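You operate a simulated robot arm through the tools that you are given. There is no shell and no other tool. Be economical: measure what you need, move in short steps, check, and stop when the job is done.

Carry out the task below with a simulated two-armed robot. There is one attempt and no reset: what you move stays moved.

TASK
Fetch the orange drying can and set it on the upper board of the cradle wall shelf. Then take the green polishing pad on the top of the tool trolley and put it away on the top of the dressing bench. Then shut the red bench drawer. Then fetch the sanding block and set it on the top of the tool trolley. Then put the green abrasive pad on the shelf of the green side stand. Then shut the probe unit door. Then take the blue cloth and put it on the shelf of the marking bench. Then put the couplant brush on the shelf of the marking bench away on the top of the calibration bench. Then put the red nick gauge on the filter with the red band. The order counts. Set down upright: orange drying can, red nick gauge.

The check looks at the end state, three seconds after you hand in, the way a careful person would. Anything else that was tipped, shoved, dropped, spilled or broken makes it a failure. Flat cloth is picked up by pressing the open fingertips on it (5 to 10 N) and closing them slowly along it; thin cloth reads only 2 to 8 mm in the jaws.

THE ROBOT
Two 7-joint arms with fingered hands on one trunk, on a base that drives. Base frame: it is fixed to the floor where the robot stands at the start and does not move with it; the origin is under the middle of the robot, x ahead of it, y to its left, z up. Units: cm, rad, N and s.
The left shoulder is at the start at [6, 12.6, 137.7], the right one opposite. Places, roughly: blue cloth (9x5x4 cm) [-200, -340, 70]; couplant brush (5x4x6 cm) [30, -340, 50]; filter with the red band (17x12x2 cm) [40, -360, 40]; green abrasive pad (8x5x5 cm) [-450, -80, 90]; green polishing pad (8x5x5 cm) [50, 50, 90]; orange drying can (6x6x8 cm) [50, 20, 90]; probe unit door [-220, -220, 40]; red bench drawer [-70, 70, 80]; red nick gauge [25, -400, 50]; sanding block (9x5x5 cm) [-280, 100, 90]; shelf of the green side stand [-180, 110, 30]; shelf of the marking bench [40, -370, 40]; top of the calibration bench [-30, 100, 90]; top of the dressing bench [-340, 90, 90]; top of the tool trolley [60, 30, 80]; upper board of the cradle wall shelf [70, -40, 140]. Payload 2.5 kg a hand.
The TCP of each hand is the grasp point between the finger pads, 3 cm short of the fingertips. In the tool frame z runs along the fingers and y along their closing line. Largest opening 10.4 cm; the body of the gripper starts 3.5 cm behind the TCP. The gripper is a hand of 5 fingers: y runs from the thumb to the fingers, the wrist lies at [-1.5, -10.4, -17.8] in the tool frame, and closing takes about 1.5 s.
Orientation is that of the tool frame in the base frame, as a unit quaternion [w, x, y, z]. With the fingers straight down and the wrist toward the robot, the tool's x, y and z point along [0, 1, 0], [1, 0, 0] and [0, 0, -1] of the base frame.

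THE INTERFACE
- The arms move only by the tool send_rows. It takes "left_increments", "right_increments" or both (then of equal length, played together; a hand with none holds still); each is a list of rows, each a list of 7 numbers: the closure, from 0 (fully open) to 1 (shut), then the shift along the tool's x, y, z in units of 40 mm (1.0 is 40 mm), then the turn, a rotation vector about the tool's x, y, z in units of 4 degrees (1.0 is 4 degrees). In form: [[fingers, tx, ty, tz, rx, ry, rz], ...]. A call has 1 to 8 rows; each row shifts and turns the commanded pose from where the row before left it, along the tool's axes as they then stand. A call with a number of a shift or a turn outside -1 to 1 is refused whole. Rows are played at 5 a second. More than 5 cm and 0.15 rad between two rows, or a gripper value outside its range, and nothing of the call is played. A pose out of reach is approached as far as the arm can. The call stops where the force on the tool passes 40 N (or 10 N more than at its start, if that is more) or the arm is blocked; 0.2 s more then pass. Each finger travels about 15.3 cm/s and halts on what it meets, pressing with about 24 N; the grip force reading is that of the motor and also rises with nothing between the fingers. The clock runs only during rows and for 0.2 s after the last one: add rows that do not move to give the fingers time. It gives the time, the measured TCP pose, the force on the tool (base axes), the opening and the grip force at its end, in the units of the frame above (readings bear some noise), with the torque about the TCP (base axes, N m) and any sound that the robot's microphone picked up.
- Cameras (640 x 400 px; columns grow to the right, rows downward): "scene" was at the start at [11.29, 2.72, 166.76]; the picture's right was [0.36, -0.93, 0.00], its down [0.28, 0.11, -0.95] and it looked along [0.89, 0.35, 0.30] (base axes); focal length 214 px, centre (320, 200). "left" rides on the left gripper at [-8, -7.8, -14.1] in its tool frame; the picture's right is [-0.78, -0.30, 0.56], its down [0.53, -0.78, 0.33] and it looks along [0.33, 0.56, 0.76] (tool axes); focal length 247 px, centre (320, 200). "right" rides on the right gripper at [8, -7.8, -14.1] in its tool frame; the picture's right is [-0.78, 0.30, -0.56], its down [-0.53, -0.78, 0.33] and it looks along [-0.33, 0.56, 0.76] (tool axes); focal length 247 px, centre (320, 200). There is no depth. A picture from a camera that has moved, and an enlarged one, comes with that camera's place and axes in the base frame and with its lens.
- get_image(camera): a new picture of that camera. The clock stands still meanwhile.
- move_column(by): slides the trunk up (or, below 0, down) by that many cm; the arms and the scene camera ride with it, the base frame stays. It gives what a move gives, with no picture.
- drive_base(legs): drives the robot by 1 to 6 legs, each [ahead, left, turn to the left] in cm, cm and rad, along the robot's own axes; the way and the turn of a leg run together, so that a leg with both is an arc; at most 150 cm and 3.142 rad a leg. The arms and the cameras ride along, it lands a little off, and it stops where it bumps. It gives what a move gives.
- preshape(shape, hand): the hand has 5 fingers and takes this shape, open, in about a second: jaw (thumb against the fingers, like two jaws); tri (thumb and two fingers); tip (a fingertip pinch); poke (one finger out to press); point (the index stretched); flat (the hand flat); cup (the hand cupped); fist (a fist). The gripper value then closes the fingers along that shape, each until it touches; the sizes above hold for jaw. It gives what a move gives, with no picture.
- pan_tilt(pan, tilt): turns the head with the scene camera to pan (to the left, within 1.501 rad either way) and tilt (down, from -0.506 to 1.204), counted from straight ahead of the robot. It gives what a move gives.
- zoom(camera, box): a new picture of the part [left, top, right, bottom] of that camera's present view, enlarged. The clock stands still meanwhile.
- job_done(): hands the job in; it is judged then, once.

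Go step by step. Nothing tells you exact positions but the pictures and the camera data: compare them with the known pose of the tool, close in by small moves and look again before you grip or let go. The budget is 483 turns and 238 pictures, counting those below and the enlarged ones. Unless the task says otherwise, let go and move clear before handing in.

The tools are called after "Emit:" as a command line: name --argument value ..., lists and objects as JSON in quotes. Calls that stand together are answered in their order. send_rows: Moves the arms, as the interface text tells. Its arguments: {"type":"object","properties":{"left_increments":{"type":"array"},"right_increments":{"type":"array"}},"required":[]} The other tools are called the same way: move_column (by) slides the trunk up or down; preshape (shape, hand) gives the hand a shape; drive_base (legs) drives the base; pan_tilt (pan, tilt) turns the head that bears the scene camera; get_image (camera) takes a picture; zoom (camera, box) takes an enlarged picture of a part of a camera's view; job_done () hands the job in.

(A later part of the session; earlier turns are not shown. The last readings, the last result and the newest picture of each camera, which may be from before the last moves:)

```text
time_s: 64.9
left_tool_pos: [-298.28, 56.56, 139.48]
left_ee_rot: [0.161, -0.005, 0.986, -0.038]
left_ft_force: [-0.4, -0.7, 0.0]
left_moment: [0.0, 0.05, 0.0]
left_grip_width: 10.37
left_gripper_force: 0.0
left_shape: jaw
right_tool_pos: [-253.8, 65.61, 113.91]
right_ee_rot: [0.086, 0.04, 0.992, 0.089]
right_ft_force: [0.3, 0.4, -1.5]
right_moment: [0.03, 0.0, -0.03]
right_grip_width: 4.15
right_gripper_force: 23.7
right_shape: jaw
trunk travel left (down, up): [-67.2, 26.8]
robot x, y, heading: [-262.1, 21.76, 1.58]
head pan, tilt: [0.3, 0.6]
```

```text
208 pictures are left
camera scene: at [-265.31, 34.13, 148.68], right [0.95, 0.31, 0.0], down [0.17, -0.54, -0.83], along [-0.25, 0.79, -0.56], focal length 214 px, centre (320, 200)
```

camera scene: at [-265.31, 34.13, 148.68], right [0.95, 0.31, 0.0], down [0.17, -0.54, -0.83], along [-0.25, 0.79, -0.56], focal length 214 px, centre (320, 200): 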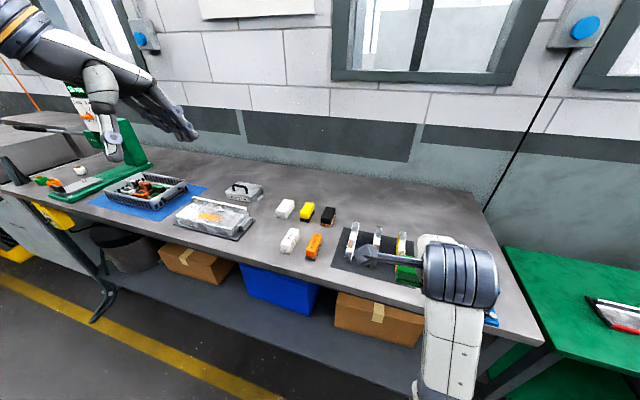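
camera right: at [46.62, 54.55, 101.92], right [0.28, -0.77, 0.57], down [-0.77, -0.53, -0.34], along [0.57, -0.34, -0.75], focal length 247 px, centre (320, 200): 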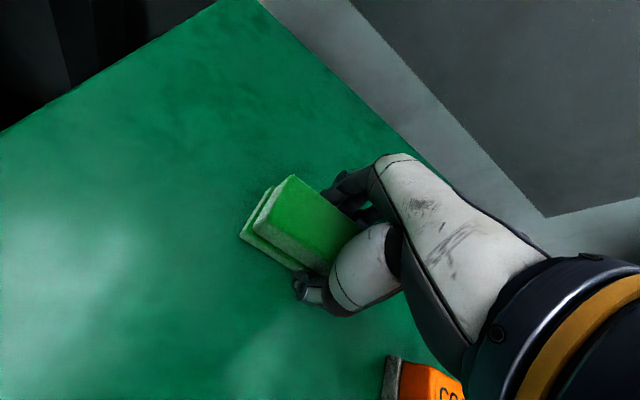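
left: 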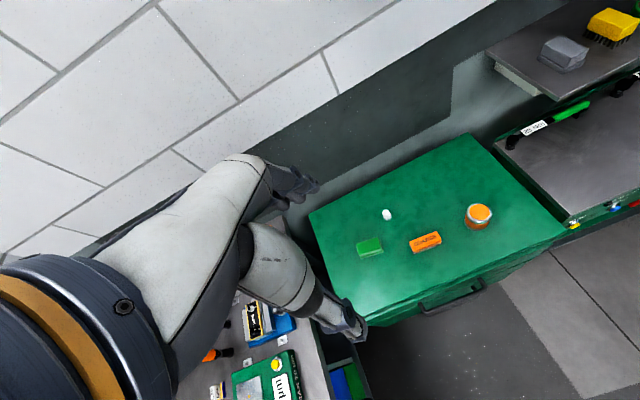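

This long bench must be the dressing bench. I'll zoom in on its items to find a free spot and identify the sanding block.

Emit:
zoom --camera "scene" --box '[160, 130, 480, 330]'

Emit:
pan_tilt --pan 1.0 --tilt 0.5

Emit:
get_image --camera "scene"

```text
2.00 times, centred on (320, 230) of scene
camera zoom: at [-265.31, 34.13, 148.68], right [0.95, 0.31, 0.0], down [0.17, -0.54, -0.83], along [-0.25, 0.79, -0.56], focal length 429 px, centre (320, 140)
```

zoom: 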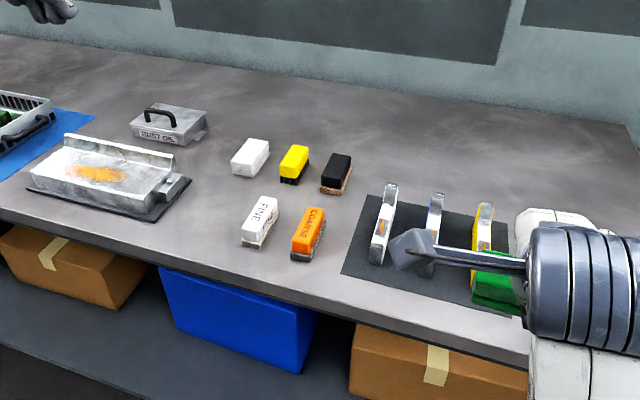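

```text
time_s: 66.0
left_tool_pos: [-298.16, 56.66, 139.51]
left_ee_rot: [0.161, -0.005, 0.986, -0.039]
left_ft_force: [-0.8, -0.1, 0.1]
left_moment: [0.0, -0.02, 0.01]
left_grip_width: 10.34
left_gripper_force: 0.1
left_shape: jaw
right_tool_pos: [-253.76, 65.56, 113.91]
right_ee_rot: [0.084, 0.038, 0.992, 0.088]
right_ft_force: [0.0, 0.2, -1.5]
right_moment: [0.0, 0.0, -0.02]
right_grip_width: 4.16
right_gripper_force: 23.7
right_shape: jaw
trunk travel left (down, up): [-67.2, 26.8]
robot x, y, heading: [-262.36, 21.8, 1.581]
head pan, tilt: [1.0, 0.499]
```

```text
206 pictures are left
camera scene: at [-270.3, 30.55, 149.59], right [0.53, 0.85, 0.0], down [0.41, -0.25, -0.88], along [-0.74, 0.47, -0.48], focal length 214 px, centre (320, 200)
```

scene: 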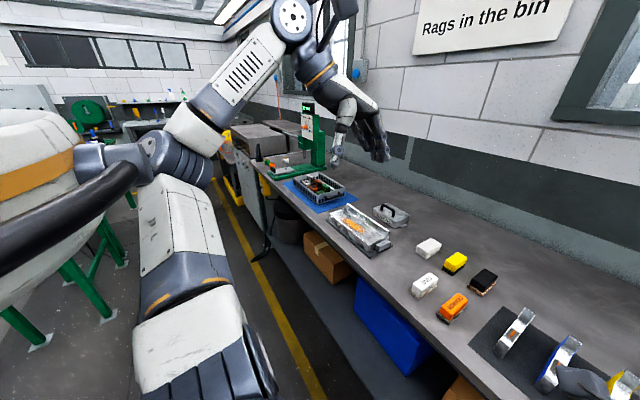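

There are five small blocks on this bench, plus trays. I'll put the pad on the free area behind the mat at about (-255, 112), so I drive closer and straighten the hand.

Emit:
drive_base --legs '[[17, 0, -0.01]]'

Emit:
send_rows --right_increments '[[1, 0, 0.7, -0.6, 0.63, 0.61, -0.27], [1, 0, 0.7, -0.4, 0.63, 0.61, -0.27], [1, 0, 0.8, 0, 0.63, 0.61, -0.27], [1, 0, 0.8, 0, 0.63, 0.61, -0.27], [1, 0, 0.9, 0, 0, 0, 0], [1, 0, 0.9, 0, 0, 0, 0], [1, 0, 0.9, 0, 0, 0, 0]]'

Emit:
pan_tilt --pan 0.1 --tilt 0.7

Emit:
get_image --camera "scene"

Emit:
get_image --camera "right"

```text
time_s: 67.5
left_tool_pos: [-297.92, 74.28, 139.5]
left_ee_rot: [0.162, 0.001, 0.986, -0.041]
left_ft_force: [0.4, -0.1, -0.8]
left_moment: [0.0, -0.03, 0.02]
left_grip_width: 10.38
left_gripper_force: 0.1
left_shape: jaw
right_tool_pos: [-253.49, 82.77, 113.88]
right_ee_rot: [0.086, 0.044, 0.992, 0.087]
right_ft_force: [0.5, 0.2, -0.7]
right_moment: [0.03, -0.01, 0.01]
right_grip_width: 4.13
right_gripper_force: 23.9
right_shape: jaw
trunk travel left (down, up): [-67.2, 26.8]
robot x, y, heading: [-262.56, 39.28, 1.572]
head pan, tilt: [1.0, 0.499]
```

```text
time_s: 69.1
left_tool_pos: [-297.86, 74.21, 139.36]
left_ee_rot: [0.162, 0.001, 0.986, -0.039]
left_ft_force: [-0.2, 0.0, -0.2]
left_moment: [0.02, 0.02, -0.01]
left_grip_width: 10.4
left_gripper_force: 0.1
left_shape: jaw
right_tool_pos: [-253.22, 104.94, 119.31]
right_ee_rot: [-0.001, 0.007, 1.0, 0.001]
right_ft_force: [0.2, -0.5, -0.9]
right_moment: [0.02, -0.04, 0.03]
right_grip_width: 4.15
right_gripper_force: 23.2
right_shape: jaw
trunk travel left (down, up): [-67.2, 26.8]
robot x, y, heading: [-262.46, 39.2, 1.573]
head pan, tilt: [1.0, 0.499]
```

```text
time_s: 70.3
left_tool_pos: [-297.94, 74.31, 139.35]
left_ee_rot: [0.161, 0.001, 0.986, -0.04]
left_ft_force: [-0.4, 0.1, 0.1]
left_moment: [0.0, -0.01, 0.0]
left_grip_width: 10.37
left_gripper_force: 0.1
left_shape: jaw
right_tool_pos: [-253.22, 104.76, 118.92]
right_ee_rot: [0.0, 0.006, 1.0, 0.002]
right_ft_force: [-0.1, -0.2, -1.1]
right_moment: [0.04, 0.02, -0.02]
right_grip_width: 4.15
right_gripper_force: 24.4
right_shape: jaw
trunk travel left (down, up): [-67.2, 26.8]
robot x, y, heading: [-262.55, 39.05, 1.573]
head pan, tilt: [0.099, 0.7]
```

```text
205 pictures are left
camera scene: at [-263.52, 51.43, 147.82], right [0.99, 0.1, 0.0], down [0.07, -0.64, -0.77], along [-0.08, 0.76, -0.64], focal length 214 px, centre (320, 200)
```

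scene: 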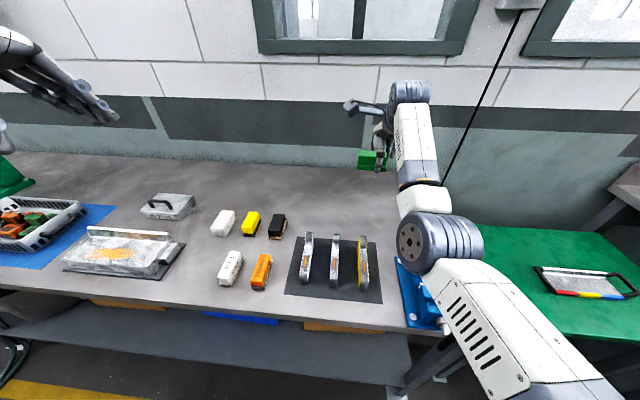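

```text
204 pictures are left
camera right: at [-261.25, 97.06, 133.15], right [0.78, 0.29, 0.56], down [0.52, -0.78, -0.33], along [0.34, 0.55, -0.76], focal length 247 px, centre (320, 200)
```

right: 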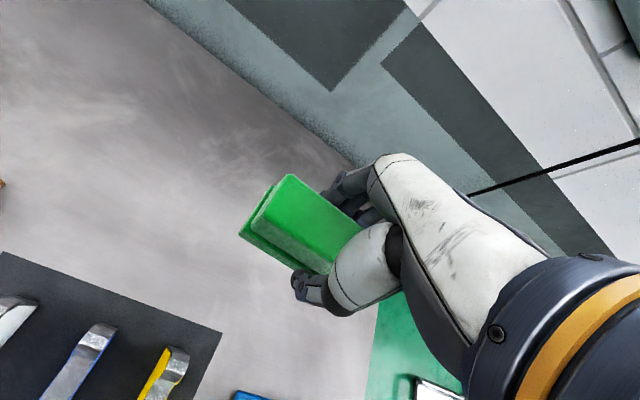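

The spot below the hand is clear bench just behind the mat. I'll go 5 cm further and descend.

Emit:
send_rows --right_increments '[[1, 0, 0.7, 0.7, 0, 0, 0], [1, 0, 0.6, 0.8, 0, 0, 0], [1, 0, 0, 1, 0, 0, 0], [1, 0, 0, 1, 0, 0, 0], [1, 0, 0, 1, 0, 0, 0], [1, 0, 0, 1, 0, 0, 0]]'

Emit:
get_image --camera "scene"

Emit:
get_image --camera "right"

```text
time_s: 71.7
left_tool_pos: [-297.86, 74.17, 139.43]
left_ee_rot: [0.161, 0.001, 0.986, -0.039]
left_ft_force: [-0.2, -1.3, 0.1]
left_moment: [0.03, -0.01, 0.02]
left_grip_width: 10.39
left_gripper_force: 0.1
left_shape: jaw
right_tool_pos: [-252.69, 107.1, 98.7]
right_ee_rot: [0.0, 0.006, 1.0, 0.002]
right_ft_force: [0.1, 0.5, -1.6]
right_moment: [0.0, -0.01, 0.01]
right_grip_width: 4.12
right_gripper_force: 24.5
right_shape: jaw
right hand out of reach, approached as far as the arm can: row 2, 6
trunk travel left (down, up): [-67.2, 26.8]
robot x, y, heading: [-263.15, 38.71, 1.567]
head pan, tilt: [0.099, 0.7]
```

```text
203 pictures are left
camera scene: at [-263.5, 51.44, 147.82], right [0.99, 0.1, 0.0], down [0.06, -0.64, -0.76], along [-0.08, 0.76, -0.64], focal length 214 px, centre (320, 200)
```

scene: 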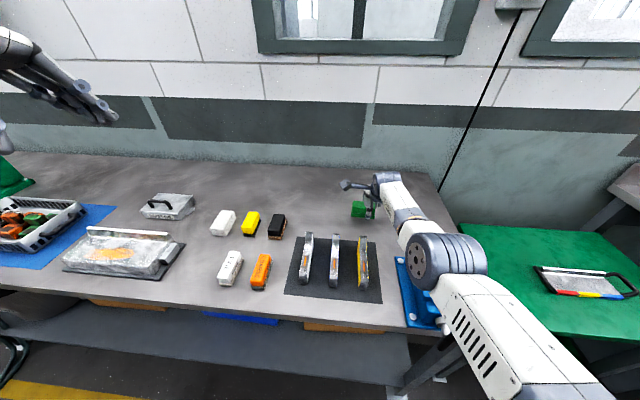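

```text
202 pictures are left
camera right: at [-260.74, 99.31, 112.75], right [0.78, 0.28, 0.56], down [0.52, -0.78, -0.34], along [0.34, 0.55, -0.76], focal length 247 px, centre (320, 200)
```

right: 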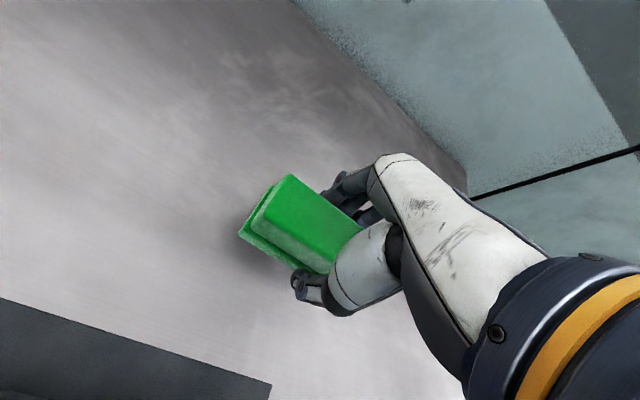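

The arm is at its limit here, so I'll lower the trunk for the rest and then feel for the bench.

Emit:
move_column --by -5

Emit:
get_image --camera "right"

```text
time_s: 72.7
left_tool_pos: [-297.97, 74.21, 134.4]
left_ee_rot: [0.162, 0.0, 0.986, -0.039]
left_ft_force: [-1.0, 0.3, -0.2]
left_moment: [-0.01, 0.01, 0.01]
left_grip_width: 10.37
left_gripper_force: 0.0
left_shape: jaw
right_tool_pos: [-252.82, 107.66, 95.15]
right_ee_rot: [-0.002, 0.007, 1.0, 0.015]
right_ft_force: [0.8, -3.0, 11.1]
right_moment: [-0.4, 0.08, 0.05]
right_grip_width: 4.11
right_gripper_force: 24.4
right_shape: jaw
trunk travel left (down, up): [-62.3, 31.7]
robot x, y, heading: [-262.49, 39.38, 1.569]
head pan, tilt: [0.099, 0.7]
stopped: the force on the tool passed its limit (the readings are from after the stop); the commanded pose is now the measured one
```

```text
201 pictures are left
camera right: at [-260.76, 99.6, 108.97], right [0.78, 0.27, 0.56], down [0.52, -0.77, -0.36], along [0.34, 0.57, -0.75], focal length 247 px, centre (320, 200)
```

right: 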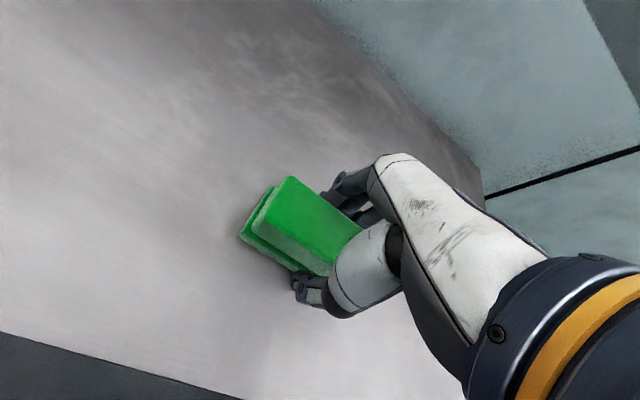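

It's touching the bench (11 N up, so the bench is at z≈91). I'll release and rise.

Emit:
send_rows --right_increments '[[0.7, 0, 0, -0.05, 0, 0, 0], [0.3, 0, 0, 0, 0, 0, 0], [0, 0, 0, 0, 0, 0, 0], [0, 0, 0, 0, 0, 0, 0], [0, 0, 0, -0.8, 0, 0, 0], [0, 0, 0, -1, 0, 0, 0], [0, 0, 0, -1, 0, 0, 0]]'

Emit:
get_image --camera "right"

```text
time_s: 74.3
left_tool_pos: [-297.98, 74.09, 134.53]
left_ee_rot: [0.161, 0.001, 0.986, -0.041]
left_ft_force: [0.8, -0.1, -0.4]
left_moment: [0.0, 0.02, -0.01]
left_grip_width: 10.4
left_gripper_force: 0.1
left_shape: jaw
right_tool_pos: [-252.77, 107.36, 106.43]
right_ee_rot: [-0.002, 0.006, 1.0, 0.012]
right_ft_force: [0.3, -0.6, 0.3]
right_moment: [-0.01, -0.03, 0.01]
right_grip_width: 10.37
right_gripper_force: 0.1
right_shape: jaw
trunk travel left (down, up): [-62.3, 31.7]
robot x, y, heading: [-262.74, 38.83, 1.574]
head pan, tilt: [0.099, 0.7]
```

```text
200 pictures are left
camera right: at [-260.78, 99.22, 120.3], right [0.78, 0.27, 0.56], down [0.52, -0.78, -0.35], along [0.34, 0.57, -0.75], focal length 247 px, centre (320, 200)
```

right: 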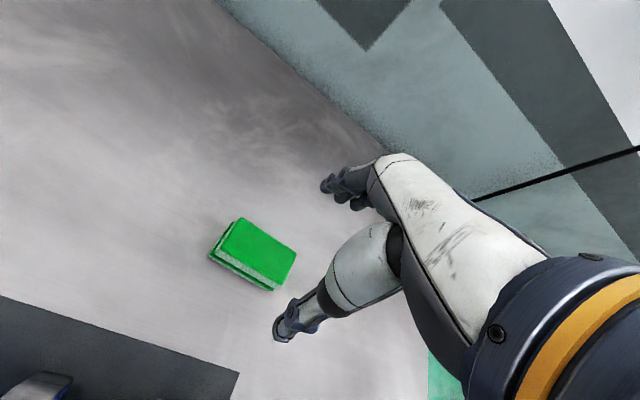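

The pad is down. I'll retract, and while here look closely at the candidate sanding blocks.

Emit:
send_rows --right_increments '[[0, 0, -0.5, -0.8, 0, 0, 0], [0, 0, -1, -0.2, 0, 0, 0], [0, 0, -1, 0, 0, 0, 0], [0, 0, -1, 0, 0, 0, 0], [0, 0, -1, 0, 0, 0, 0], [0, 0, -0.8, 0, 0, 0, 0]]'

Emit:
zoom --camera "scene" --box '[190, 180, 400, 312]'

```text
time_s: 75.9
left_tool_pos: [-298.03, 74.13, 134.44]
left_ee_rot: [0.162, 0.001, 0.986, -0.039]
left_ft_force: [0.2, -0.3, -0.4]
left_moment: [-0.02, -0.03, 0.01]
left_grip_width: 10.36
left_gripper_force: 0.1
left_shape: jaw
right_tool_pos: [-248.65, 86.74, 109.96]
right_ee_rot: [0.04, 0.046, 0.998, 0.025]
right_ft_force: [0.7, -0.6, -0.1]
right_moment: [0.0, -0.03, -0.02]
right_grip_width: 10.36
right_gripper_force: 0.1
right_shape: jaw
trunk travel left (down, up): [-62.3, 31.7]
robot x, y, heading: [-262.65, 39.16, 1.569]
head pan, tilt: [0.099, 0.7]
stopped in row 6 (right hand): the arm was blocked; the commanded pose is now the measured one
```

```text
3.03 times, centred on (295, 246) of scene
camera zoom: at [-263.55, 51.41, 142.87], right [0.99, 0.1, 0.0], down [0.06, -0.64, -0.76], along [-0.08, 0.76, -0.64], focal length 650 px, centre (396, 61)
```

zoom: 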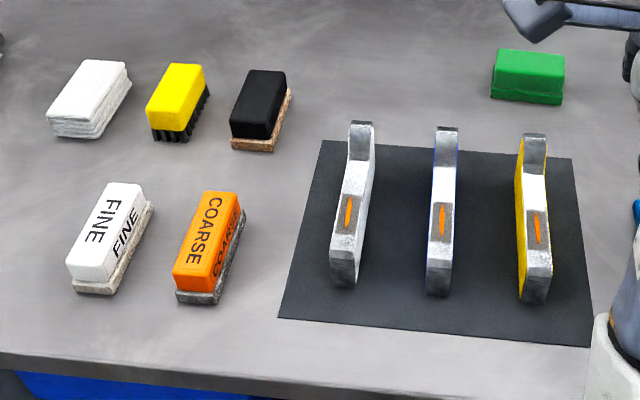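

The black block with the cork base, at (-283.6, 100), matches the sanding block and its given location. Next comes the red drawer, so I'll drive to it and look.

Emit:
drive_base --legs '[[-19, 0, 0], [0, -150, 0], [0, -32, 0]]'

Emit:
pan_tilt --pan 0 --tilt 0.9

Emit:
get_image --camera "scene"

```text
time_s: 86.1
left_tool_pos: [-118.7, 54.34, 134.44]
left_ee_rot: [0.161, 0.006, 0.986, -0.041]
left_ft_force: [1.3, -1.4, -0.3]
left_moment: [0.01, 0.02, -0.01]
left_grip_width: 10.36
left_gripper_force: 0.1
left_shape: jaw
right_tool_pos: [-69.29, 66.66, 109.97]
right_ee_rot: [0.04, 0.05, 0.998, 0.023]
right_ft_force: [0.4, -0.2, -0.6]
right_moment: [-0.02, 0.02, 0.02]
right_grip_width: 10.41
right_gripper_force: 0.0
right_shape: jaw
trunk travel left (down, up): [-62.3, 31.7]
robot x, y, heading: [-83.89, 18.95, 1.563]
head pan, tilt: [0.099, 0.7]
```

```text
time_s: 86.8
left_tool_pos: [-118.71, 54.44, 134.45]
left_ee_rot: [0.161, 0.005, 0.986, -0.041]
left_ft_force: [-0.1, -0.5, 0.1]
left_moment: [0.02, 0.01, 0.02]
left_grip_width: 10.36
left_gripper_force: 0.0
left_shape: jaw
right_tool_pos: [-69.31, 66.57, 109.94]
right_ee_rot: [0.041, 0.051, 0.998, 0.024]
right_ft_force: [0.1, 0.1, -0.2]
right_moment: [0.02, 0.0, 0.0]
right_grip_width: 10.4
right_gripper_force: 0.0
right_shape: jaw
trunk travel left (down, up): [-62.3, 31.7]
robot x, y, heading: [-83.6, 19.07, 1.561]
head pan, tilt: [0.0, 0.901]
```

```text
198 pictures are left
camera scene: at [-83.74, 30.45, 141.26], right [1.0, -0.01, 0.0], down [-0.01, -0.78, -0.62], along [0.01, 0.62, -0.78], focal length 214 px, centre (320, 200)
```

scene: 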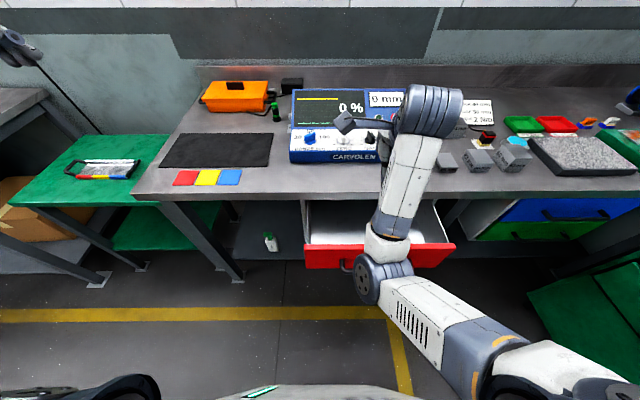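

The drawer front is at about y≈60, centre x≈-65, z 64–82. I'll shift the base left so the right hand can swing around in front of it, then back the hand out from above the drawer.

Emit:
drive_base --legs '[[0, 14, 0.01]]'

Emit:
send_rows --right_increments '[[0, -0.95, 0, 0, 0.23, 0.38, -0.47], [0, -0.95, 0, 0, 0.23, 0.38, -0.47], [0, -0.95, 0, 0, 0.23, 0.38, -0.47], [0, -0.95, -0.2, 0, 0, 0, 0], [0, -0.8, -0.6, 0, 0, 0, 0], [0, -0.5, -0.9, 0, 0, 0, 0], [0, 0, -1, 0, 0, 0, 0], [0, 0, -1, 0, 0, 0, 0]]'

Emit:
preshape --hand "right" --shape "fist"

Emit:
get_image --camera "scene"

```text
time_s: 88.2
left_tool_pos: [-133.3, 54.04, 134.47]
left_ee_rot: [0.162, 0.0, 0.986, -0.04]
left_ft_force: [-0.4, -0.7, 0.0]
left_moment: [0.01, 0.0, -0.01]
left_grip_width: 10.34
left_gripper_force: 0.1
left_shape: jaw
right_tool_pos: [-84.1, 66.83, 109.89]
right_ee_rot: [0.041, 0.045, 0.998, 0.023]
right_ft_force: [0.0, -0.9, 0.4]
right_moment: [-0.01, -0.01, -0.01]
right_grip_width: 10.35
right_gripper_force: 0.1
right_shape: jaw
trunk travel left (down, up): [-62.3, 31.7]
robot x, y, heading: [-97.77, 19.09, 1.575]
head pan, tilt: [0.0, 0.901]
```

```text
time_s: 90.0
left_tool_pos: [-133.32, 54.06, 134.45]
left_ee_rot: [0.162, -0.001, 0.986, -0.04]
left_ft_force: [-0.3, -0.5, 0.5]
left_moment: [-0.01, 0.0, 0.03]
left_grip_width: 10.39
left_gripper_force: 0.0
left_shape: jaw
right_tool_pos: [-63.72, 51.11, 110.86]
right_ee_rot: [0.0, -0.004, 1.0, -0.001]
right_ft_force: [0.3, 0.2, 0.7]
right_moment: [0.02, -0.02, 0.03]
right_grip_width: 10.37
right_gripper_force: 0.0
right_shape: jaw
trunk travel left (down, up): [-62.3, 31.7]
robot x, y, heading: [-97.96, 19.12, 1.574]
head pan, tilt: [0.0, 0.901]
```

```text
time_s: 90.9
left_tool_pos: [-133.32, 54.06, 134.69]
left_ee_rot: [0.161, -0.001, 0.986, -0.04]
left_ft_force: [0.7, 0.8, 0.3]
left_moment: [0.02, -0.01, 0.0]
left_grip_width: 10.36
left_gripper_force: 0.1
left_shape: jaw
right_tool_pos: [-63.62, 51.28, 110.88]
right_ee_rot: [0.0, -0.004, 1.0, -0.001]
right_ft_force: [-0.4, -0.2, 0.9]
right_moment: [-0.02, -0.01, 0.0]
right_grip_width: 0.02
right_gripper_force: 0.1
right_shape: fist
trunk travel left (down, up): [-62.3, 31.7]
robot x, y, heading: [-97.94, 18.79, 1.577]
head pan, tilt: [0.0, 0.901]
```

```text
197 pictures are left
camera scene: at [-97.97, 30.49, 141.26], right [1.0, 0.0, 0.0], down [0.0, -0.78, -0.62], along [0.0, 0.62, -0.78], focal length 214 px, centre (320, 200)
```

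scene: 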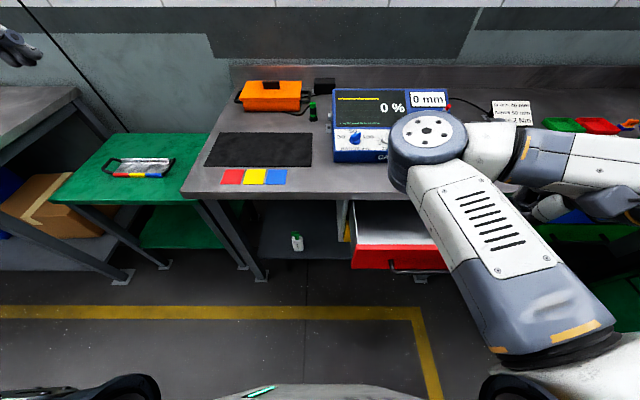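

The hand is now in front of the drawer, but high. I'll lower it step by step while tilting the fist forward, watching the elbow.

Emit:
send_rows --right_increments '[[0, 0, -0.3, 0.8, -1, 0, 0], [0, 0, -0.3, 0.8, -1, 0, 0], [0, 0, -0.3, 0.8, -1, 0, 0], [0, 0, -0.2, 0.8, -1, 0, 0]]'

Emit:
get_image --camera "scene"

Emit:
get_image --camera "right"

```text
time_s: 91.9
left_tool_pos: [-133.19, 54.11, 134.49]
left_ee_rot: [0.161, -0.001, 0.986, -0.04]
left_ft_force: [0.2, 0.9, -0.4]
left_moment: [-0.02, 0.01, 0.0]
left_grip_width: 10.35
left_gripper_force: 0.0
left_shape: jaw
right_tool_pos: [-63.47, 48.14, 97.57]
right_ee_rot: [0.002, -0.002, 0.99, 0.14]
right_ft_force: [-0.2, -0.1, 0.4]
right_moment: [0.01, 0.01, 0.01]
right_grip_width: 0.0
right_gripper_force: 0.0
right_shape: fist
trunk travel left (down, up): [-62.3, 31.7]
robot x, y, heading: [-98.3, 18.99, 1.576]
head pan, tilt: [0.0, 0.901]
```

```text
196 pictures are left
camera scene: at [-97.93, 30.5, 141.26], right [1.0, 0.0, 0.0], down [0.0, -0.78, -0.62], along [0.0, 0.62, -0.78], focal length 214 px, centre (320, 200)
```

scene: 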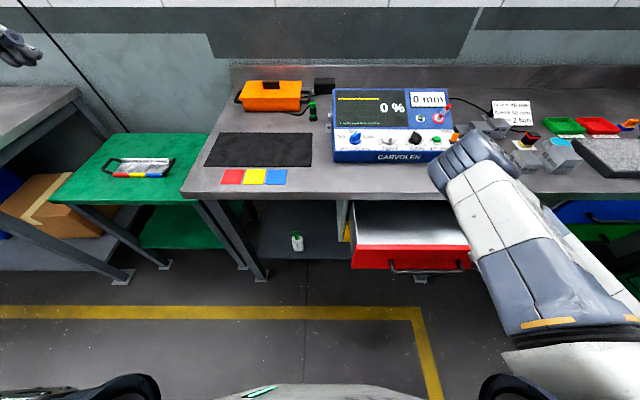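

```text
195 pictures are left
camera right: at [-71.44, 36.78, 108.88], right [0.77, 0.14, 0.62], down [0.54, -0.65, -0.53], along [0.33, 0.75, -0.58], focal length 247 px, centre (320, 200)
```

right: 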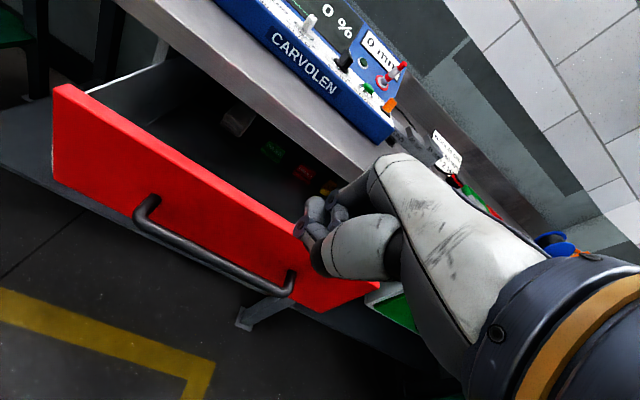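

I have a clear view of the drawer front. I'll continue down and tilt to about 45°.

Emit:
send_rows --right_increments '[[0, 0, -0.2, 0.62, -1, 0, 0], [0, 0, -0.24, 0.6, -1, 0, 0], [0, 0, -0.29, 0.58, -1, 0, 0], [0, 0, -0.33, 0.56, -1, 0, 0], [0, 0, -0.36, 0.54, -1, 0, 0], [0, 0, -0.4, 0.51, -1, 0, 0], [0, 0, -0.44, 0.48, -1, 0, 0]]'

Emit:
get_image --camera "scene"

Emit:
get_image --camera "right"

```text
time_s: 93.5
left_tool_pos: [-133.26, 54.05, 134.6]
left_ee_rot: [0.161, -0.001, 0.986, -0.04]
left_ft_force: [-0.8, 0.3, -0.3]
left_moment: [0.02, -0.02, -0.01]
left_grip_width: 10.39
left_gripper_force: 0.2
left_shape: jaw
right_tool_pos: [-58.56, 51.32, 80.41]
right_ee_rot: [-0.001, -0.004, 0.927, 0.375]
right_ft_force: [0.1, -0.4, 1.0]
right_moment: [0.0, 0.01, 0.03]
right_grip_width: 0.0
right_gripper_force: 0.0
right_shape: fist
right hand out of reach, approached as far as the arm can: row 3, 4, 5
trunk travel left (down, up): [-62.3, 31.7]
robot x, y, heading: [-97.83, 18.89, 1.573]
head pan, tilt: [0.0, 0.901]
```

```text
194 pictures are left
camera scene: at [-97.96, 30.46, 141.27], right [1.0, 0.0, 0.0], down [0.0, -0.78, -0.62], along [0.0, 0.62, -0.78], focal length 214 px, centre (320, 200)
```

scene: 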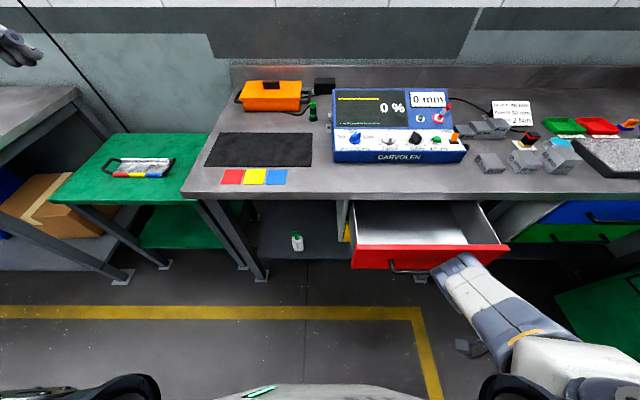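

```text
193 pictures are left
camera right: at [-66.53, 35.86, 85.08], right [0.78, -0.17, 0.61], down [0.54, -0.32, -0.78], along [0.33, 0.93, -0.16], focal length 247 px, centre (320, 200)
```

right: 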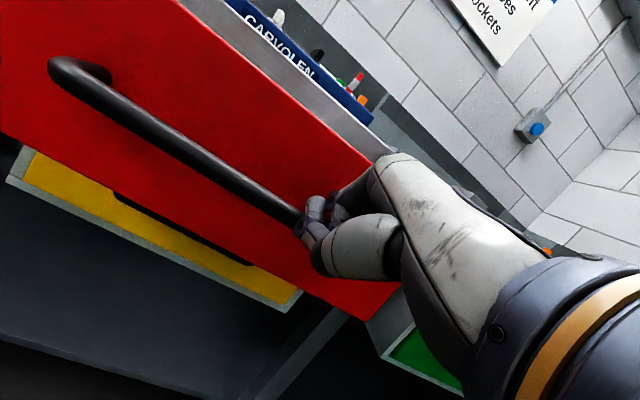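

The fist sits near the right end of the handle. I'll push forward in +y.

Emit:
send_rows --right_increments '[[0, 0.15, 0.36, 0.35, 0, 0, 0], [0, 0.15, 0.36, 0.35, 0, 0, 0], [0, 0.15, 0.36, 0.35, 0, 0, 0], [0, 0, 0.36, 0.35, 0, 0, 0], [0, 0, 0.36, 0.35, 0, 0, 0], [0, 0, 0.36, 0.35, 0, 0, 0]]'

Emit:
get_image --camera "scene"

Emit:
get_image --camera "right"

```text
time_s: 94.9
left_tool_pos: [-133.18, 54.03, 134.5]
left_ee_rot: [0.161, -0.001, 0.986, -0.04]
left_ft_force: [-0.3, 0.0, -0.2]
left_moment: [0.0, 0.02, -0.01]
left_grip_width: 10.4
left_gripper_force: 0.1
left_shape: jaw
right_tool_pos: [-60.49, 63.58, 80.19]
right_ee_rot: [0.0, -0.003, 0.928, 0.374]
right_ft_force: [-0.6, -0.8, 0.6]
right_moment: [0.02, -0.02, 0.03]
right_grip_width: 0.0
right_gripper_force: 0.0
right_shape: fist
trunk travel left (down, up): [-62.3, 31.7]
robot x, y, heading: [-97.92, 19.25, 1.574]
head pan, tilt: [0.0, 0.901]
```

```text
192 pictures are left
camera scene: at [-97.96, 30.51, 141.25], right [1.0, 0.0, 0.0], down [0.0, -0.78, -0.62], along [0.0, 0.62, -0.78], focal length 214 px, centre (320, 200)
```

scene: 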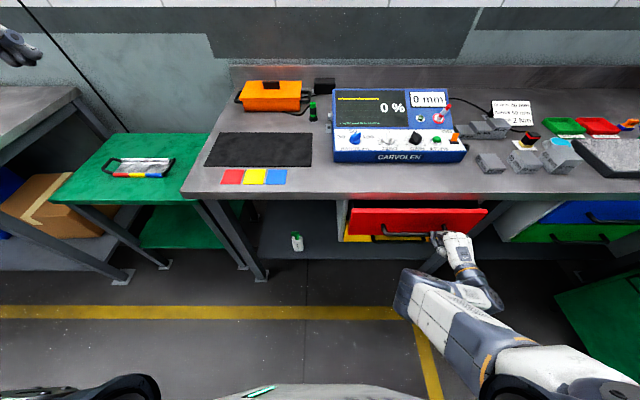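

```text
191 pictures are left
camera right: at [-68.35, 47.95, 84.93], right [0.78, -0.17, 0.61], down [0.54, -0.33, -0.78], along [0.33, 0.93, -0.16], focal length 247 px, centre (320, 200)
```

right: 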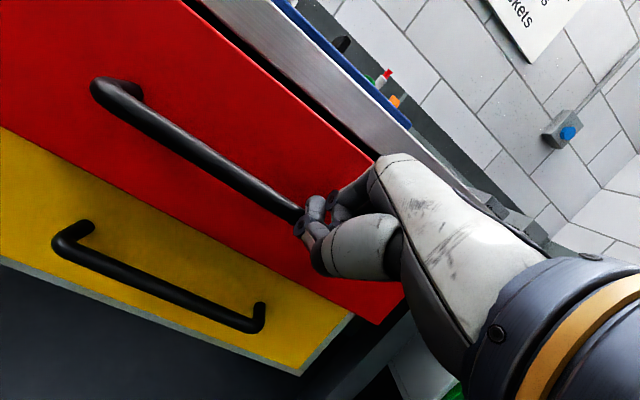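

The drawer is moving in. I'll keep pushing until it stops.

Emit:
send_rows --right_increments '[[0, 0, 0.36, 0.35, 0, 0, 0], [0, 0, 0.36, 0.35, 0, 0, 0], [0, 0, 0.27, 0.26, 0, 0, 0], [0, 0, 0.27, 0.26, 0, 0, 0], [0, 0, 0.18, 0.17, 0, 0, 0], [0, 0, 0.18, 0.17, 0, 0, 0]]'

Emit:
get_image --camera "right"

Emit:
get_image --camera "scene"

```text
time_s: 95.9
left_tool_pos: [-133.22, 53.91, 134.5]
left_ee_rot: [0.162, 0.002, 0.986, -0.039]
left_ft_force: [-1.1, 1.5, 0.5]
left_moment: [-0.01, 0.03, 0.0]
left_grip_width: 10.39
left_gripper_force: 0.1
left_shape: jaw
right_tool_pos: [-60.04, 69.42, 80.16]
right_ee_rot: [0.002, 0.0, 0.928, 0.374]
right_ft_force: [-4.7, -26.3, 15.8]
right_moment: [0.07, 0.35, 0.59]
right_grip_width: 9.57
right_gripper_force: 0.1
right_shape: fist
trunk travel left (down, up): [-62.3, 31.7]
robot x, y, heading: [-97.77, 18.53, 1.573]
head pan, tilt: [0.0, 0.901]
stopped in row 5 (right hand): the force on the tool passed its limit (the readings are from after the stop); the commanded pose is now the measured one
```

```text
190 pictures are left
camera right: at [-68.01, 53.91, 84.96], right [0.77, -0.17, 0.61], down [0.54, -0.33, -0.78], along [0.34, 0.93, -0.16], focal length 247 px, centre (320, 200)
```

right: 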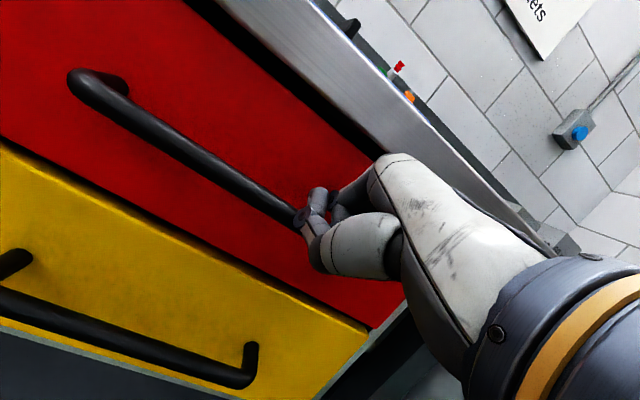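

```text
189 pictures are left
camera scene: at [-98.08, 30.16, 141.31], right [1.0, 0.0, 0.0], down [0.0, -0.78, -0.62], along [0.0, 0.62, -0.78], focal length 214 px, centre (320, 200)
```

scene: 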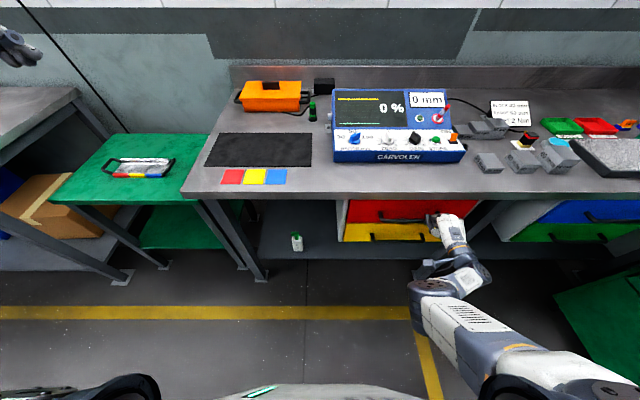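

The drawer looks flush. I'll slide the fist off the handle sideways, then retreat and check.

Emit:
send_rows --right_increments '[[0, -0.1, -0.05, -0.05, 0, 0, 0], [0, -0.6, -0.05, -0.05, 0, 0, 0], [0, -0.6, -0.05, -0.05, 0, 0, 0], [0, 0, -0.3, -0.3, 0, 0, 0], [0, 0, -0.4, -0.4, 0, 0, 0], [0, 0, -0.5, -0.5, 0, 0, 0], [0, 0, -0.5, -0.5, 0, 0, 0]]'

Emit:
zoom --camera "scene" --box '[320, 180, 520, 305]'

Emit:
get_image --camera "right"

```text
time_s: 97.5
left_tool_pos: [-133.2, 54.0, 134.62]
left_ee_rot: [0.161, 0.0, 0.986, -0.04]
left_ft_force: [0.8, -0.5, 0.2]
left_moment: [-0.04, -0.01, 0.0]
left_grip_width: 10.39
left_gripper_force: 0.0
left_shape: jaw
right_tool_pos: [-55.12, 59.09, 80.13]
right_ee_rot: [0.001, -0.001, 0.928, 0.373]
right_ft_force: [-0.1, -0.3, 0.1]
right_moment: [0.0, 0.0, 0.04]
right_grip_width: 0.01
right_gripper_force: 0.0
right_shape: fist
trunk travel left (down, up): [-62.3, 31.7]
robot x, y, heading: [-97.71, 18.87, 1.573]
head pan, tilt: [0.0, 0.901]
```

```text
3.20 times, centred on (420, 242) of scene
camera zoom: at [-97.95, 30.42, 141.26], right [1.0, 0.0, 0.0], down [0.0, -0.78, -0.62], along [0.0, 0.62, -0.78], focal length 686 px, centre (0, 64)
```

zoom: 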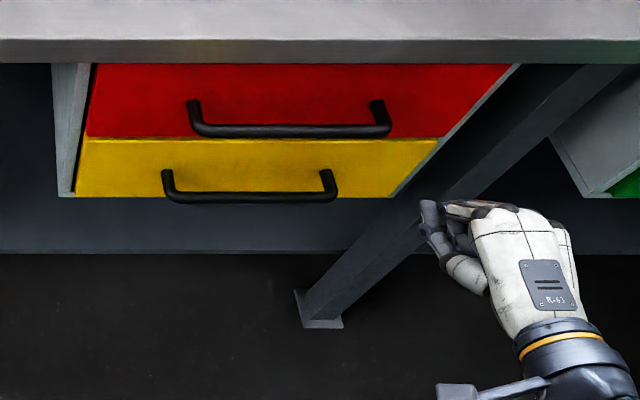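

```text
187 pictures are left
camera right: at [-63.06, 43.72, 84.96], right [0.77, -0.17, 0.61], down [0.54, -0.33, -0.78], along [0.33, 0.93, -0.16], focal length 247 px, centre (320, 200)
```

right: 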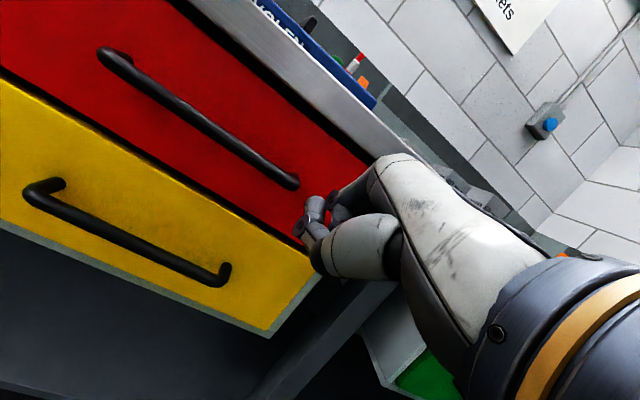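

The red drawer is flush with the yellow one. I'll bring the hand up and level again, then go for the sanding block.

Emit:
send_rows --right_increments '[[0, 0, -0.2, -0.8, 0.5, 0, 0], [0, 0, 0.44, -0.48, 1, 0, 0], [0, 0, 0.4, -0.51, 1, 0, 0], [0, 0, 0.36, -0.54, 1, 0, 0], [0, 0, 0.33, -0.56, 1, 0, 0], [0, 0, 0.29, -0.58, 1, 0, 0], [0, 0, 0.24, -0.6, 1, 0, 0], [0, 0, 0.2, -0.7, 1, 0, 0]]'

Emit:
send_rows --right_increments '[[0, 0, 0.15, -0.7, 1, 0, 0], [0, 0, 0.1, -0.8, 1, 0, 0], [0, 0, 0, -0.8, 1, 0, 0], [0, 0, 0, 0, 0.5, 0, 0]]'

Emit:
preshape --hand "right" --shape "jaw"

Emit:
get_image --camera "scene"

```text
time_s: 99.3
left_tool_pos: [-133.22, 54.17, 134.46]
left_ee_rot: [0.161, 0.0, 0.986, -0.04]
left_ft_force: [-0.5, -0.1, -0.8]
left_moment: [0.01, 0.02, 0.01]
left_grip_width: 10.38
left_gripper_force: 0.1
left_shape: jaw
right_tool_pos: [-54.81, 56.46, 100.5]
right_ee_rot: [0.001, 0.0, 0.993, 0.119]
right_ft_force: [-0.3, -0.2, 0.0]
right_moment: [0.0, -0.01, 0.0]
right_grip_width: 0.0
right_gripper_force: 0.0
right_shape: fist
trunk travel left (down, up): [-62.3, 31.7]
robot x, y, heading: [-98.08, 18.87, 1.571]
head pan, tilt: [0.0, 0.901]
```

```text
time_s: 100.3
left_tool_pos: [-133.19, 54.12, 134.53]
left_ee_rot: [0.161, 0.001, 0.986, -0.04]
left_ft_force: [-0.5, -0.7, 0.2]
left_moment: [-0.05, -0.01, -0.01]
left_grip_width: 10.38
left_gripper_force: 0.0
left_shape: jaw
right_tool_pos: [-55.02, 55.82, 109.76]
right_ee_rot: [0.001, 0.001, 1.0, -0.003]
right_ft_force: [0.2, 0.5, 0.0]
right_moment: [-0.02, -0.02, 0.0]
right_grip_width: 0.01
right_gripper_force: 0.1
right_shape: fist
trunk travel left (down, up): [-62.3, 31.7]
robot x, y, heading: [-97.98, 19.48, 1.574]
head pan, tilt: [0.0, 0.901]
```

```text
time_s: 101.2
left_tool_pos: [-133.26, 54.06, 134.56]
left_ee_rot: [0.162, 0.001, 0.986, -0.04]
left_ft_force: [0.4, 0.2, 0.6]
left_moment: [0.0, 0.0, -0.04]
left_grip_width: 10.37
left_gripper_force: 0.0
left_shape: jaw
right_tool_pos: [-55.09, 55.88, 109.81]
right_ee_rot: [0.002, 0.0, 1.0, -0.002]
right_ft_force: [-0.4, 0.4, -0.5]
right_moment: [0.02, 0.01, 0.01]
right_grip_width: 10.36
right_gripper_force: 0.0
right_shape: jaw
trunk travel left (down, up): [-62.3, 31.7]
robot x, y, heading: [-97.84, 18.9, 1.576]
head pan, tilt: [0.0, 0.901]
```

```text
186 pictures are left
camera scene: at [-97.95, 30.44, 141.26], right [1.0, 0.0, 0.0], down [0.0, -0.78, -0.62], along [0.0, 0.62, -0.78], focal length 214 px, centre (320, 200)
```

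scene: 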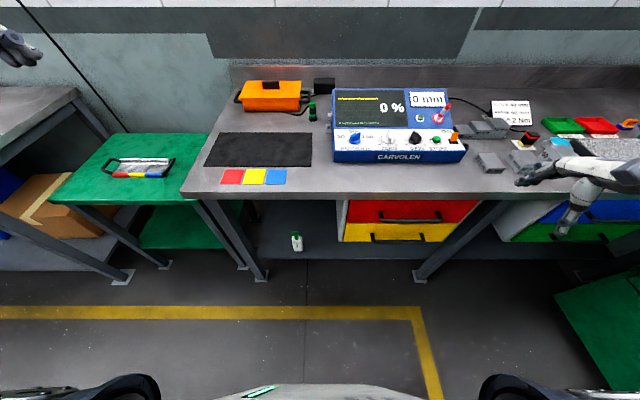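

The drawer is shut. I'll drive back to the dressing bench for the black sanding block, rolling the hand 90° on the way so it grips across the 5 cm width.

Emit:
drive_base --legs '[[0, 150, 0], [0, 42, -0.005]]'

Emit:
send_rows --right_increments '[[0, 0.3, 0.3, -0.5, 0, 0, -1], [0, 0.3, 0.3, -0.5, 0, 0, -1], [0, 0.3, 0.3, -0.5, 0, 0, -1], [0, 0, 0, 0, 0, 0, -1], [0, 0, 0, 0, 0, 0, -1], [0, 0, 0, 0, 0, 0, -1], [0, 0, 0, 0, 0, 0, -1], [0, 0, 0, 0, 0, 0, -1]]'

Emit:
send_rows --right_increments '[[0, 0, 0, 0, 0, 0, -1], [0, 0, 0, 0, 0, 0, -1], [0, 0, 0, 0, 0, 0, -1], [0, 0, 0, 0, 0, 0, -1], [0, 0, 0, 0, 0, 0, -1], [0, 0, 0, 0, 0, 0, -1], [0, 0, 0, 0, 0, 0, -1], [0, 0, 0, 0, 0, 0, -1]]'

```text
time_s: 110.7
left_tool_pos: [-322.51, 52.34, 134.49]
left_ee_rot: [0.161, -0.003, 0.986, -0.039]
left_ft_force: [-0.3, 0.0, 0.4]
left_moment: [-0.03, 0.0, -0.01]
left_grip_width: 10.35
left_gripper_force: 0.1
left_shape: jaw
right_tool_pos: [-244.22, 54.89, 109.76]
right_ee_rot: [0.002, -0.004, 1.0, -0.003]
right_ft_force: [-1.2, 0.3, -0.2]
right_moment: [0.0, 0.02, -0.02]
right_grip_width: 10.34
right_gripper_force: 0.0
right_shape: jaw
trunk travel left (down, up): [-62.3, 31.7]
robot x, y, heading: [-286.64, 17.47, 1.576]
head pan, tilt: [0.0, 0.901]
```

```text
time_s: 112.5
left_tool_pos: [-322.29, 52.47, 134.62]
left_ee_rot: [0.161, -0.004, 0.986, -0.039]
left_ft_force: [0.5, -0.4, -0.4]
left_moment: [0.0, -0.01, -0.01]
left_grip_width: 10.37
left_gripper_force: 0.0
left_shape: jaw
right_tool_pos: [-248.06, 58.35, 115.87]
right_ee_rot: [0.002, -0.28, 0.96, -0.003]
right_ft_force: [-0.7, 0.3, -1.0]
right_moment: [0.01, 0.01, -0.02]
right_grip_width: 10.36
right_gripper_force: 0.2
right_shape: jaw
trunk travel left (down, up): [-62.3, 31.7]
robot x, y, heading: [-286.37, 17.67, 1.581]
head pan, tilt: [0.0, 0.901]
```

```text
time_s: 114.3
left_tool_pos: [-322.25, 52.26, 134.45]
left_ee_rot: [0.161, -0.003, 0.986, -0.039]
left_ft_force: [-0.2, -0.3, 0.9]
left_moment: [0.0, 0.01, 0.02]
left_grip_width: 10.39
left_gripper_force: 0.0
left_shape: jaw
right_tool_pos: [-248.04, 58.24, 115.83]
right_ee_rot: [0.001, -0.535, 0.845, -0.003]
right_ft_force: [-0.3, -0.5, 0.3]
right_moment: [-0.02, 0.01, -0.02]
right_grip_width: 10.34
right_gripper_force: 0.0
right_shape: jaw
trunk travel left (down, up): [-62.3, 31.7]
robot x, y, heading: [-286.88, 17.87, 1.582]
head pan, tilt: [0.0, 0.901]
```

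The roll works. I'll finish it, drive up to the bench, and look.

Emit:
send_rows --right_increments '[[0, 0, 0, 0, 0, 0, -1], [0, 0, 0, 0, 0, 0, -1], [0, 0, 0, 0, 0, 0, -1], [0, 0, 0, 0, 0, 0, -1], [0, 0, 0, 0, 0, 0, -1], [0, 0, 0, 0, 0, 0, -1], [0, 0, 0, 0, 0, 0, -0.4]]'

Emit:
drive_base --legs '[[20, 2, -0.01]]'

Emit:
get_image --camera "scene"

Emit:
get_image --camera "right"

```text
time_s: 115.9
left_tool_pos: [-322.34, 52.31, 134.52]
left_ee_rot: [0.162, -0.004, 0.986, -0.04]
left_ft_force: [0.5, 0.2, 0.4]
left_moment: [-0.02, 0.0, 0.02]
left_grip_width: 10.37
left_gripper_force: 0.0
left_shape: jaw
right_tool_pos: [-248.02, 58.14, 115.76]
right_ee_rot: [0.001, 0.708, -0.707, 0.003]
right_ft_force: [-0.2, 0.4, -0.9]
right_moment: [0.02, 0.02, 0.02]
right_grip_width: 10.37
right_gripper_force: 0.1
right_shape: jaw
trunk travel left (down, up): [-62.3, 31.7]
robot x, y, heading: [-286.77, 17.44, 1.575]
head pan, tilt: [0.0, 0.901]
```

```text
time_s: 117.5
left_tool_pos: [-323.98, 73.06, 134.42]
left_ee_rot: [0.162, 0.004, 0.986, -0.039]
left_ft_force: [0.6, 0.1, 0.1]
left_moment: [-0.02, -0.03, -0.01]
left_grip_width: 10.37
left_gripper_force: 0.0
left_shape: jaw
right_tool_pos: [-249.56, 77.9, 115.74]
right_ee_rot: [0.0, -0.703, 0.711, -0.002]
right_ft_force: [0.8, -0.3, 0.0]
right_moment: [-0.01, -0.01, -0.02]
right_grip_width: 10.33
right_gripper_force: 0.0
right_shape: jaw
trunk travel left (down, up): [-62.3, 31.7]
robot x, y, heading: [-288.66, 37.67, 1.568]
head pan, tilt: [0.0, 0.901]
```

```text
185 pictures are left
camera scene: at [-288.76, 49.22, 141.25], right [1.0, 0.0, 0.0], down [0.0, -0.78, -0.62], along [0.0, 0.62, -0.78], focal length 214 px, centre (320, 200)
```

scene: 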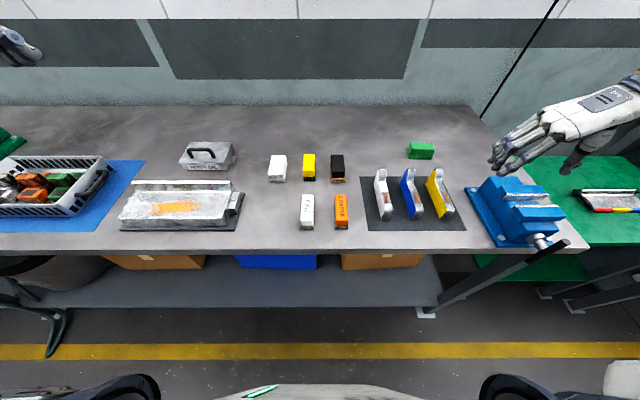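

```text
184 pictures are left
camera right: at [-241.94, 69.75, 129.87], right [-0.29, 0.78, 0.55], down [0.78, 0.52, -0.33], along [-0.55, 0.34, -0.77], focal length 247 px, centre (320, 200)
```

right: 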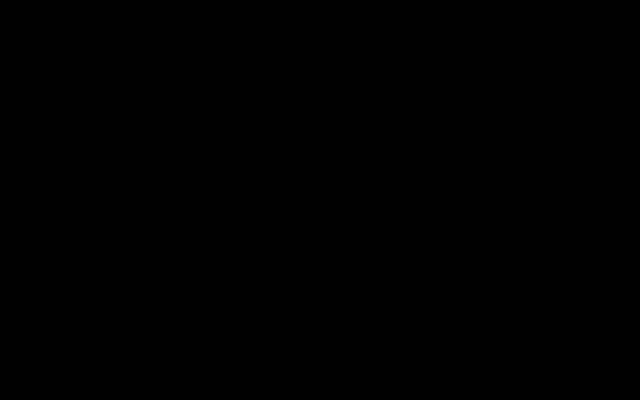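

The black block is at about (-283, 100.5), aligned with y. The right camera view is blocked by its own arm in this pose, so I'll move over the block and look again.

Emit:
send_rows --right_increments '[[0, -0.68, 1, 0, 0, 0, 0], [0, -0.68, 1, 0, 0, 0, 0], [0, -0.68, 1, 0, 0, 0, 0], [0, -0.68, 1, 0, 0, 0, 0], [0, -0.68, 1, 0, 0, 0, 0], [0, -0.68, 1, 0, 0, 0, 0], [0, -0.68, 1, 0, 0, 0, 0], [0, -0.68, 1, 0, 0, 0, 0]]'

Emit:
get_image --camera "scene"

Emit:
get_image --camera "right"

```text
time_s: 119.3
left_tool_pos: [-323.92, 72.93, 134.51]
left_ee_rot: [0.16, 0.003, 0.986, -0.04]
left_ft_force: [0.5, 0.1, 0.3]
left_moment: [0.0, 0.01, 0.01]
left_grip_width: 10.36
left_gripper_force: 0.0
left_shape: jaw
right_tool_pos: [-277.82, 94.35, 114.48]
right_ee_rot: [0.0, -0.703, 0.712, -0.003]
right_ft_force: [-1.4, -0.3, 0.7]
right_moment: [0.01, -0.02, -0.02]
right_grip_width: 10.37
right_gripper_force: 0.1
right_shape: jaw
right hand out of reach, approached as far as the arm can: row 6, 7, 8
trunk travel left (down, up): [-62.3, 31.7]
robot x, y, heading: [-288.93, 37.97, 1.567]
head pan, tilt: [0.0, 0.901]
```

```text
183 pictures are left
camera scene: at [-288.76, 49.13, 141.26], right [1.0, 0.0, 0.0], down [0.0, -0.78, -0.62], along [0.0, 0.62, -0.78], focal length 214 px, centre (320, 200)
```

scene: 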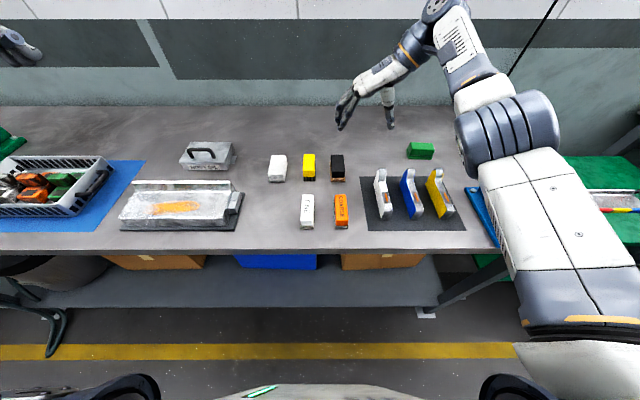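

```text
182 pictures are left
camera right: at [-270.19, 86.17, 128.59], right [-0.29, 0.78, 0.55], down [0.78, 0.52, -0.33], along [-0.55, 0.34, -0.76], focal length 247 px, centre (320, 200)
```

right: 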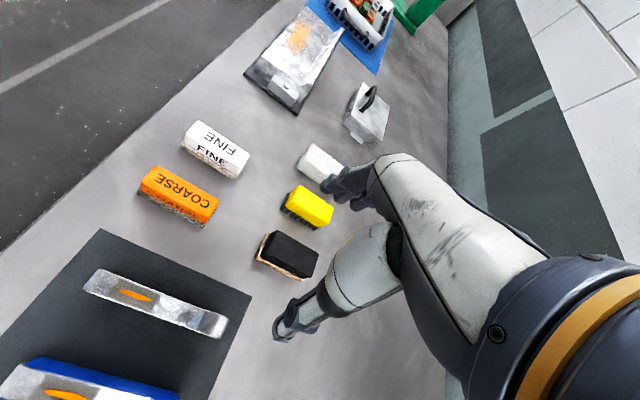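

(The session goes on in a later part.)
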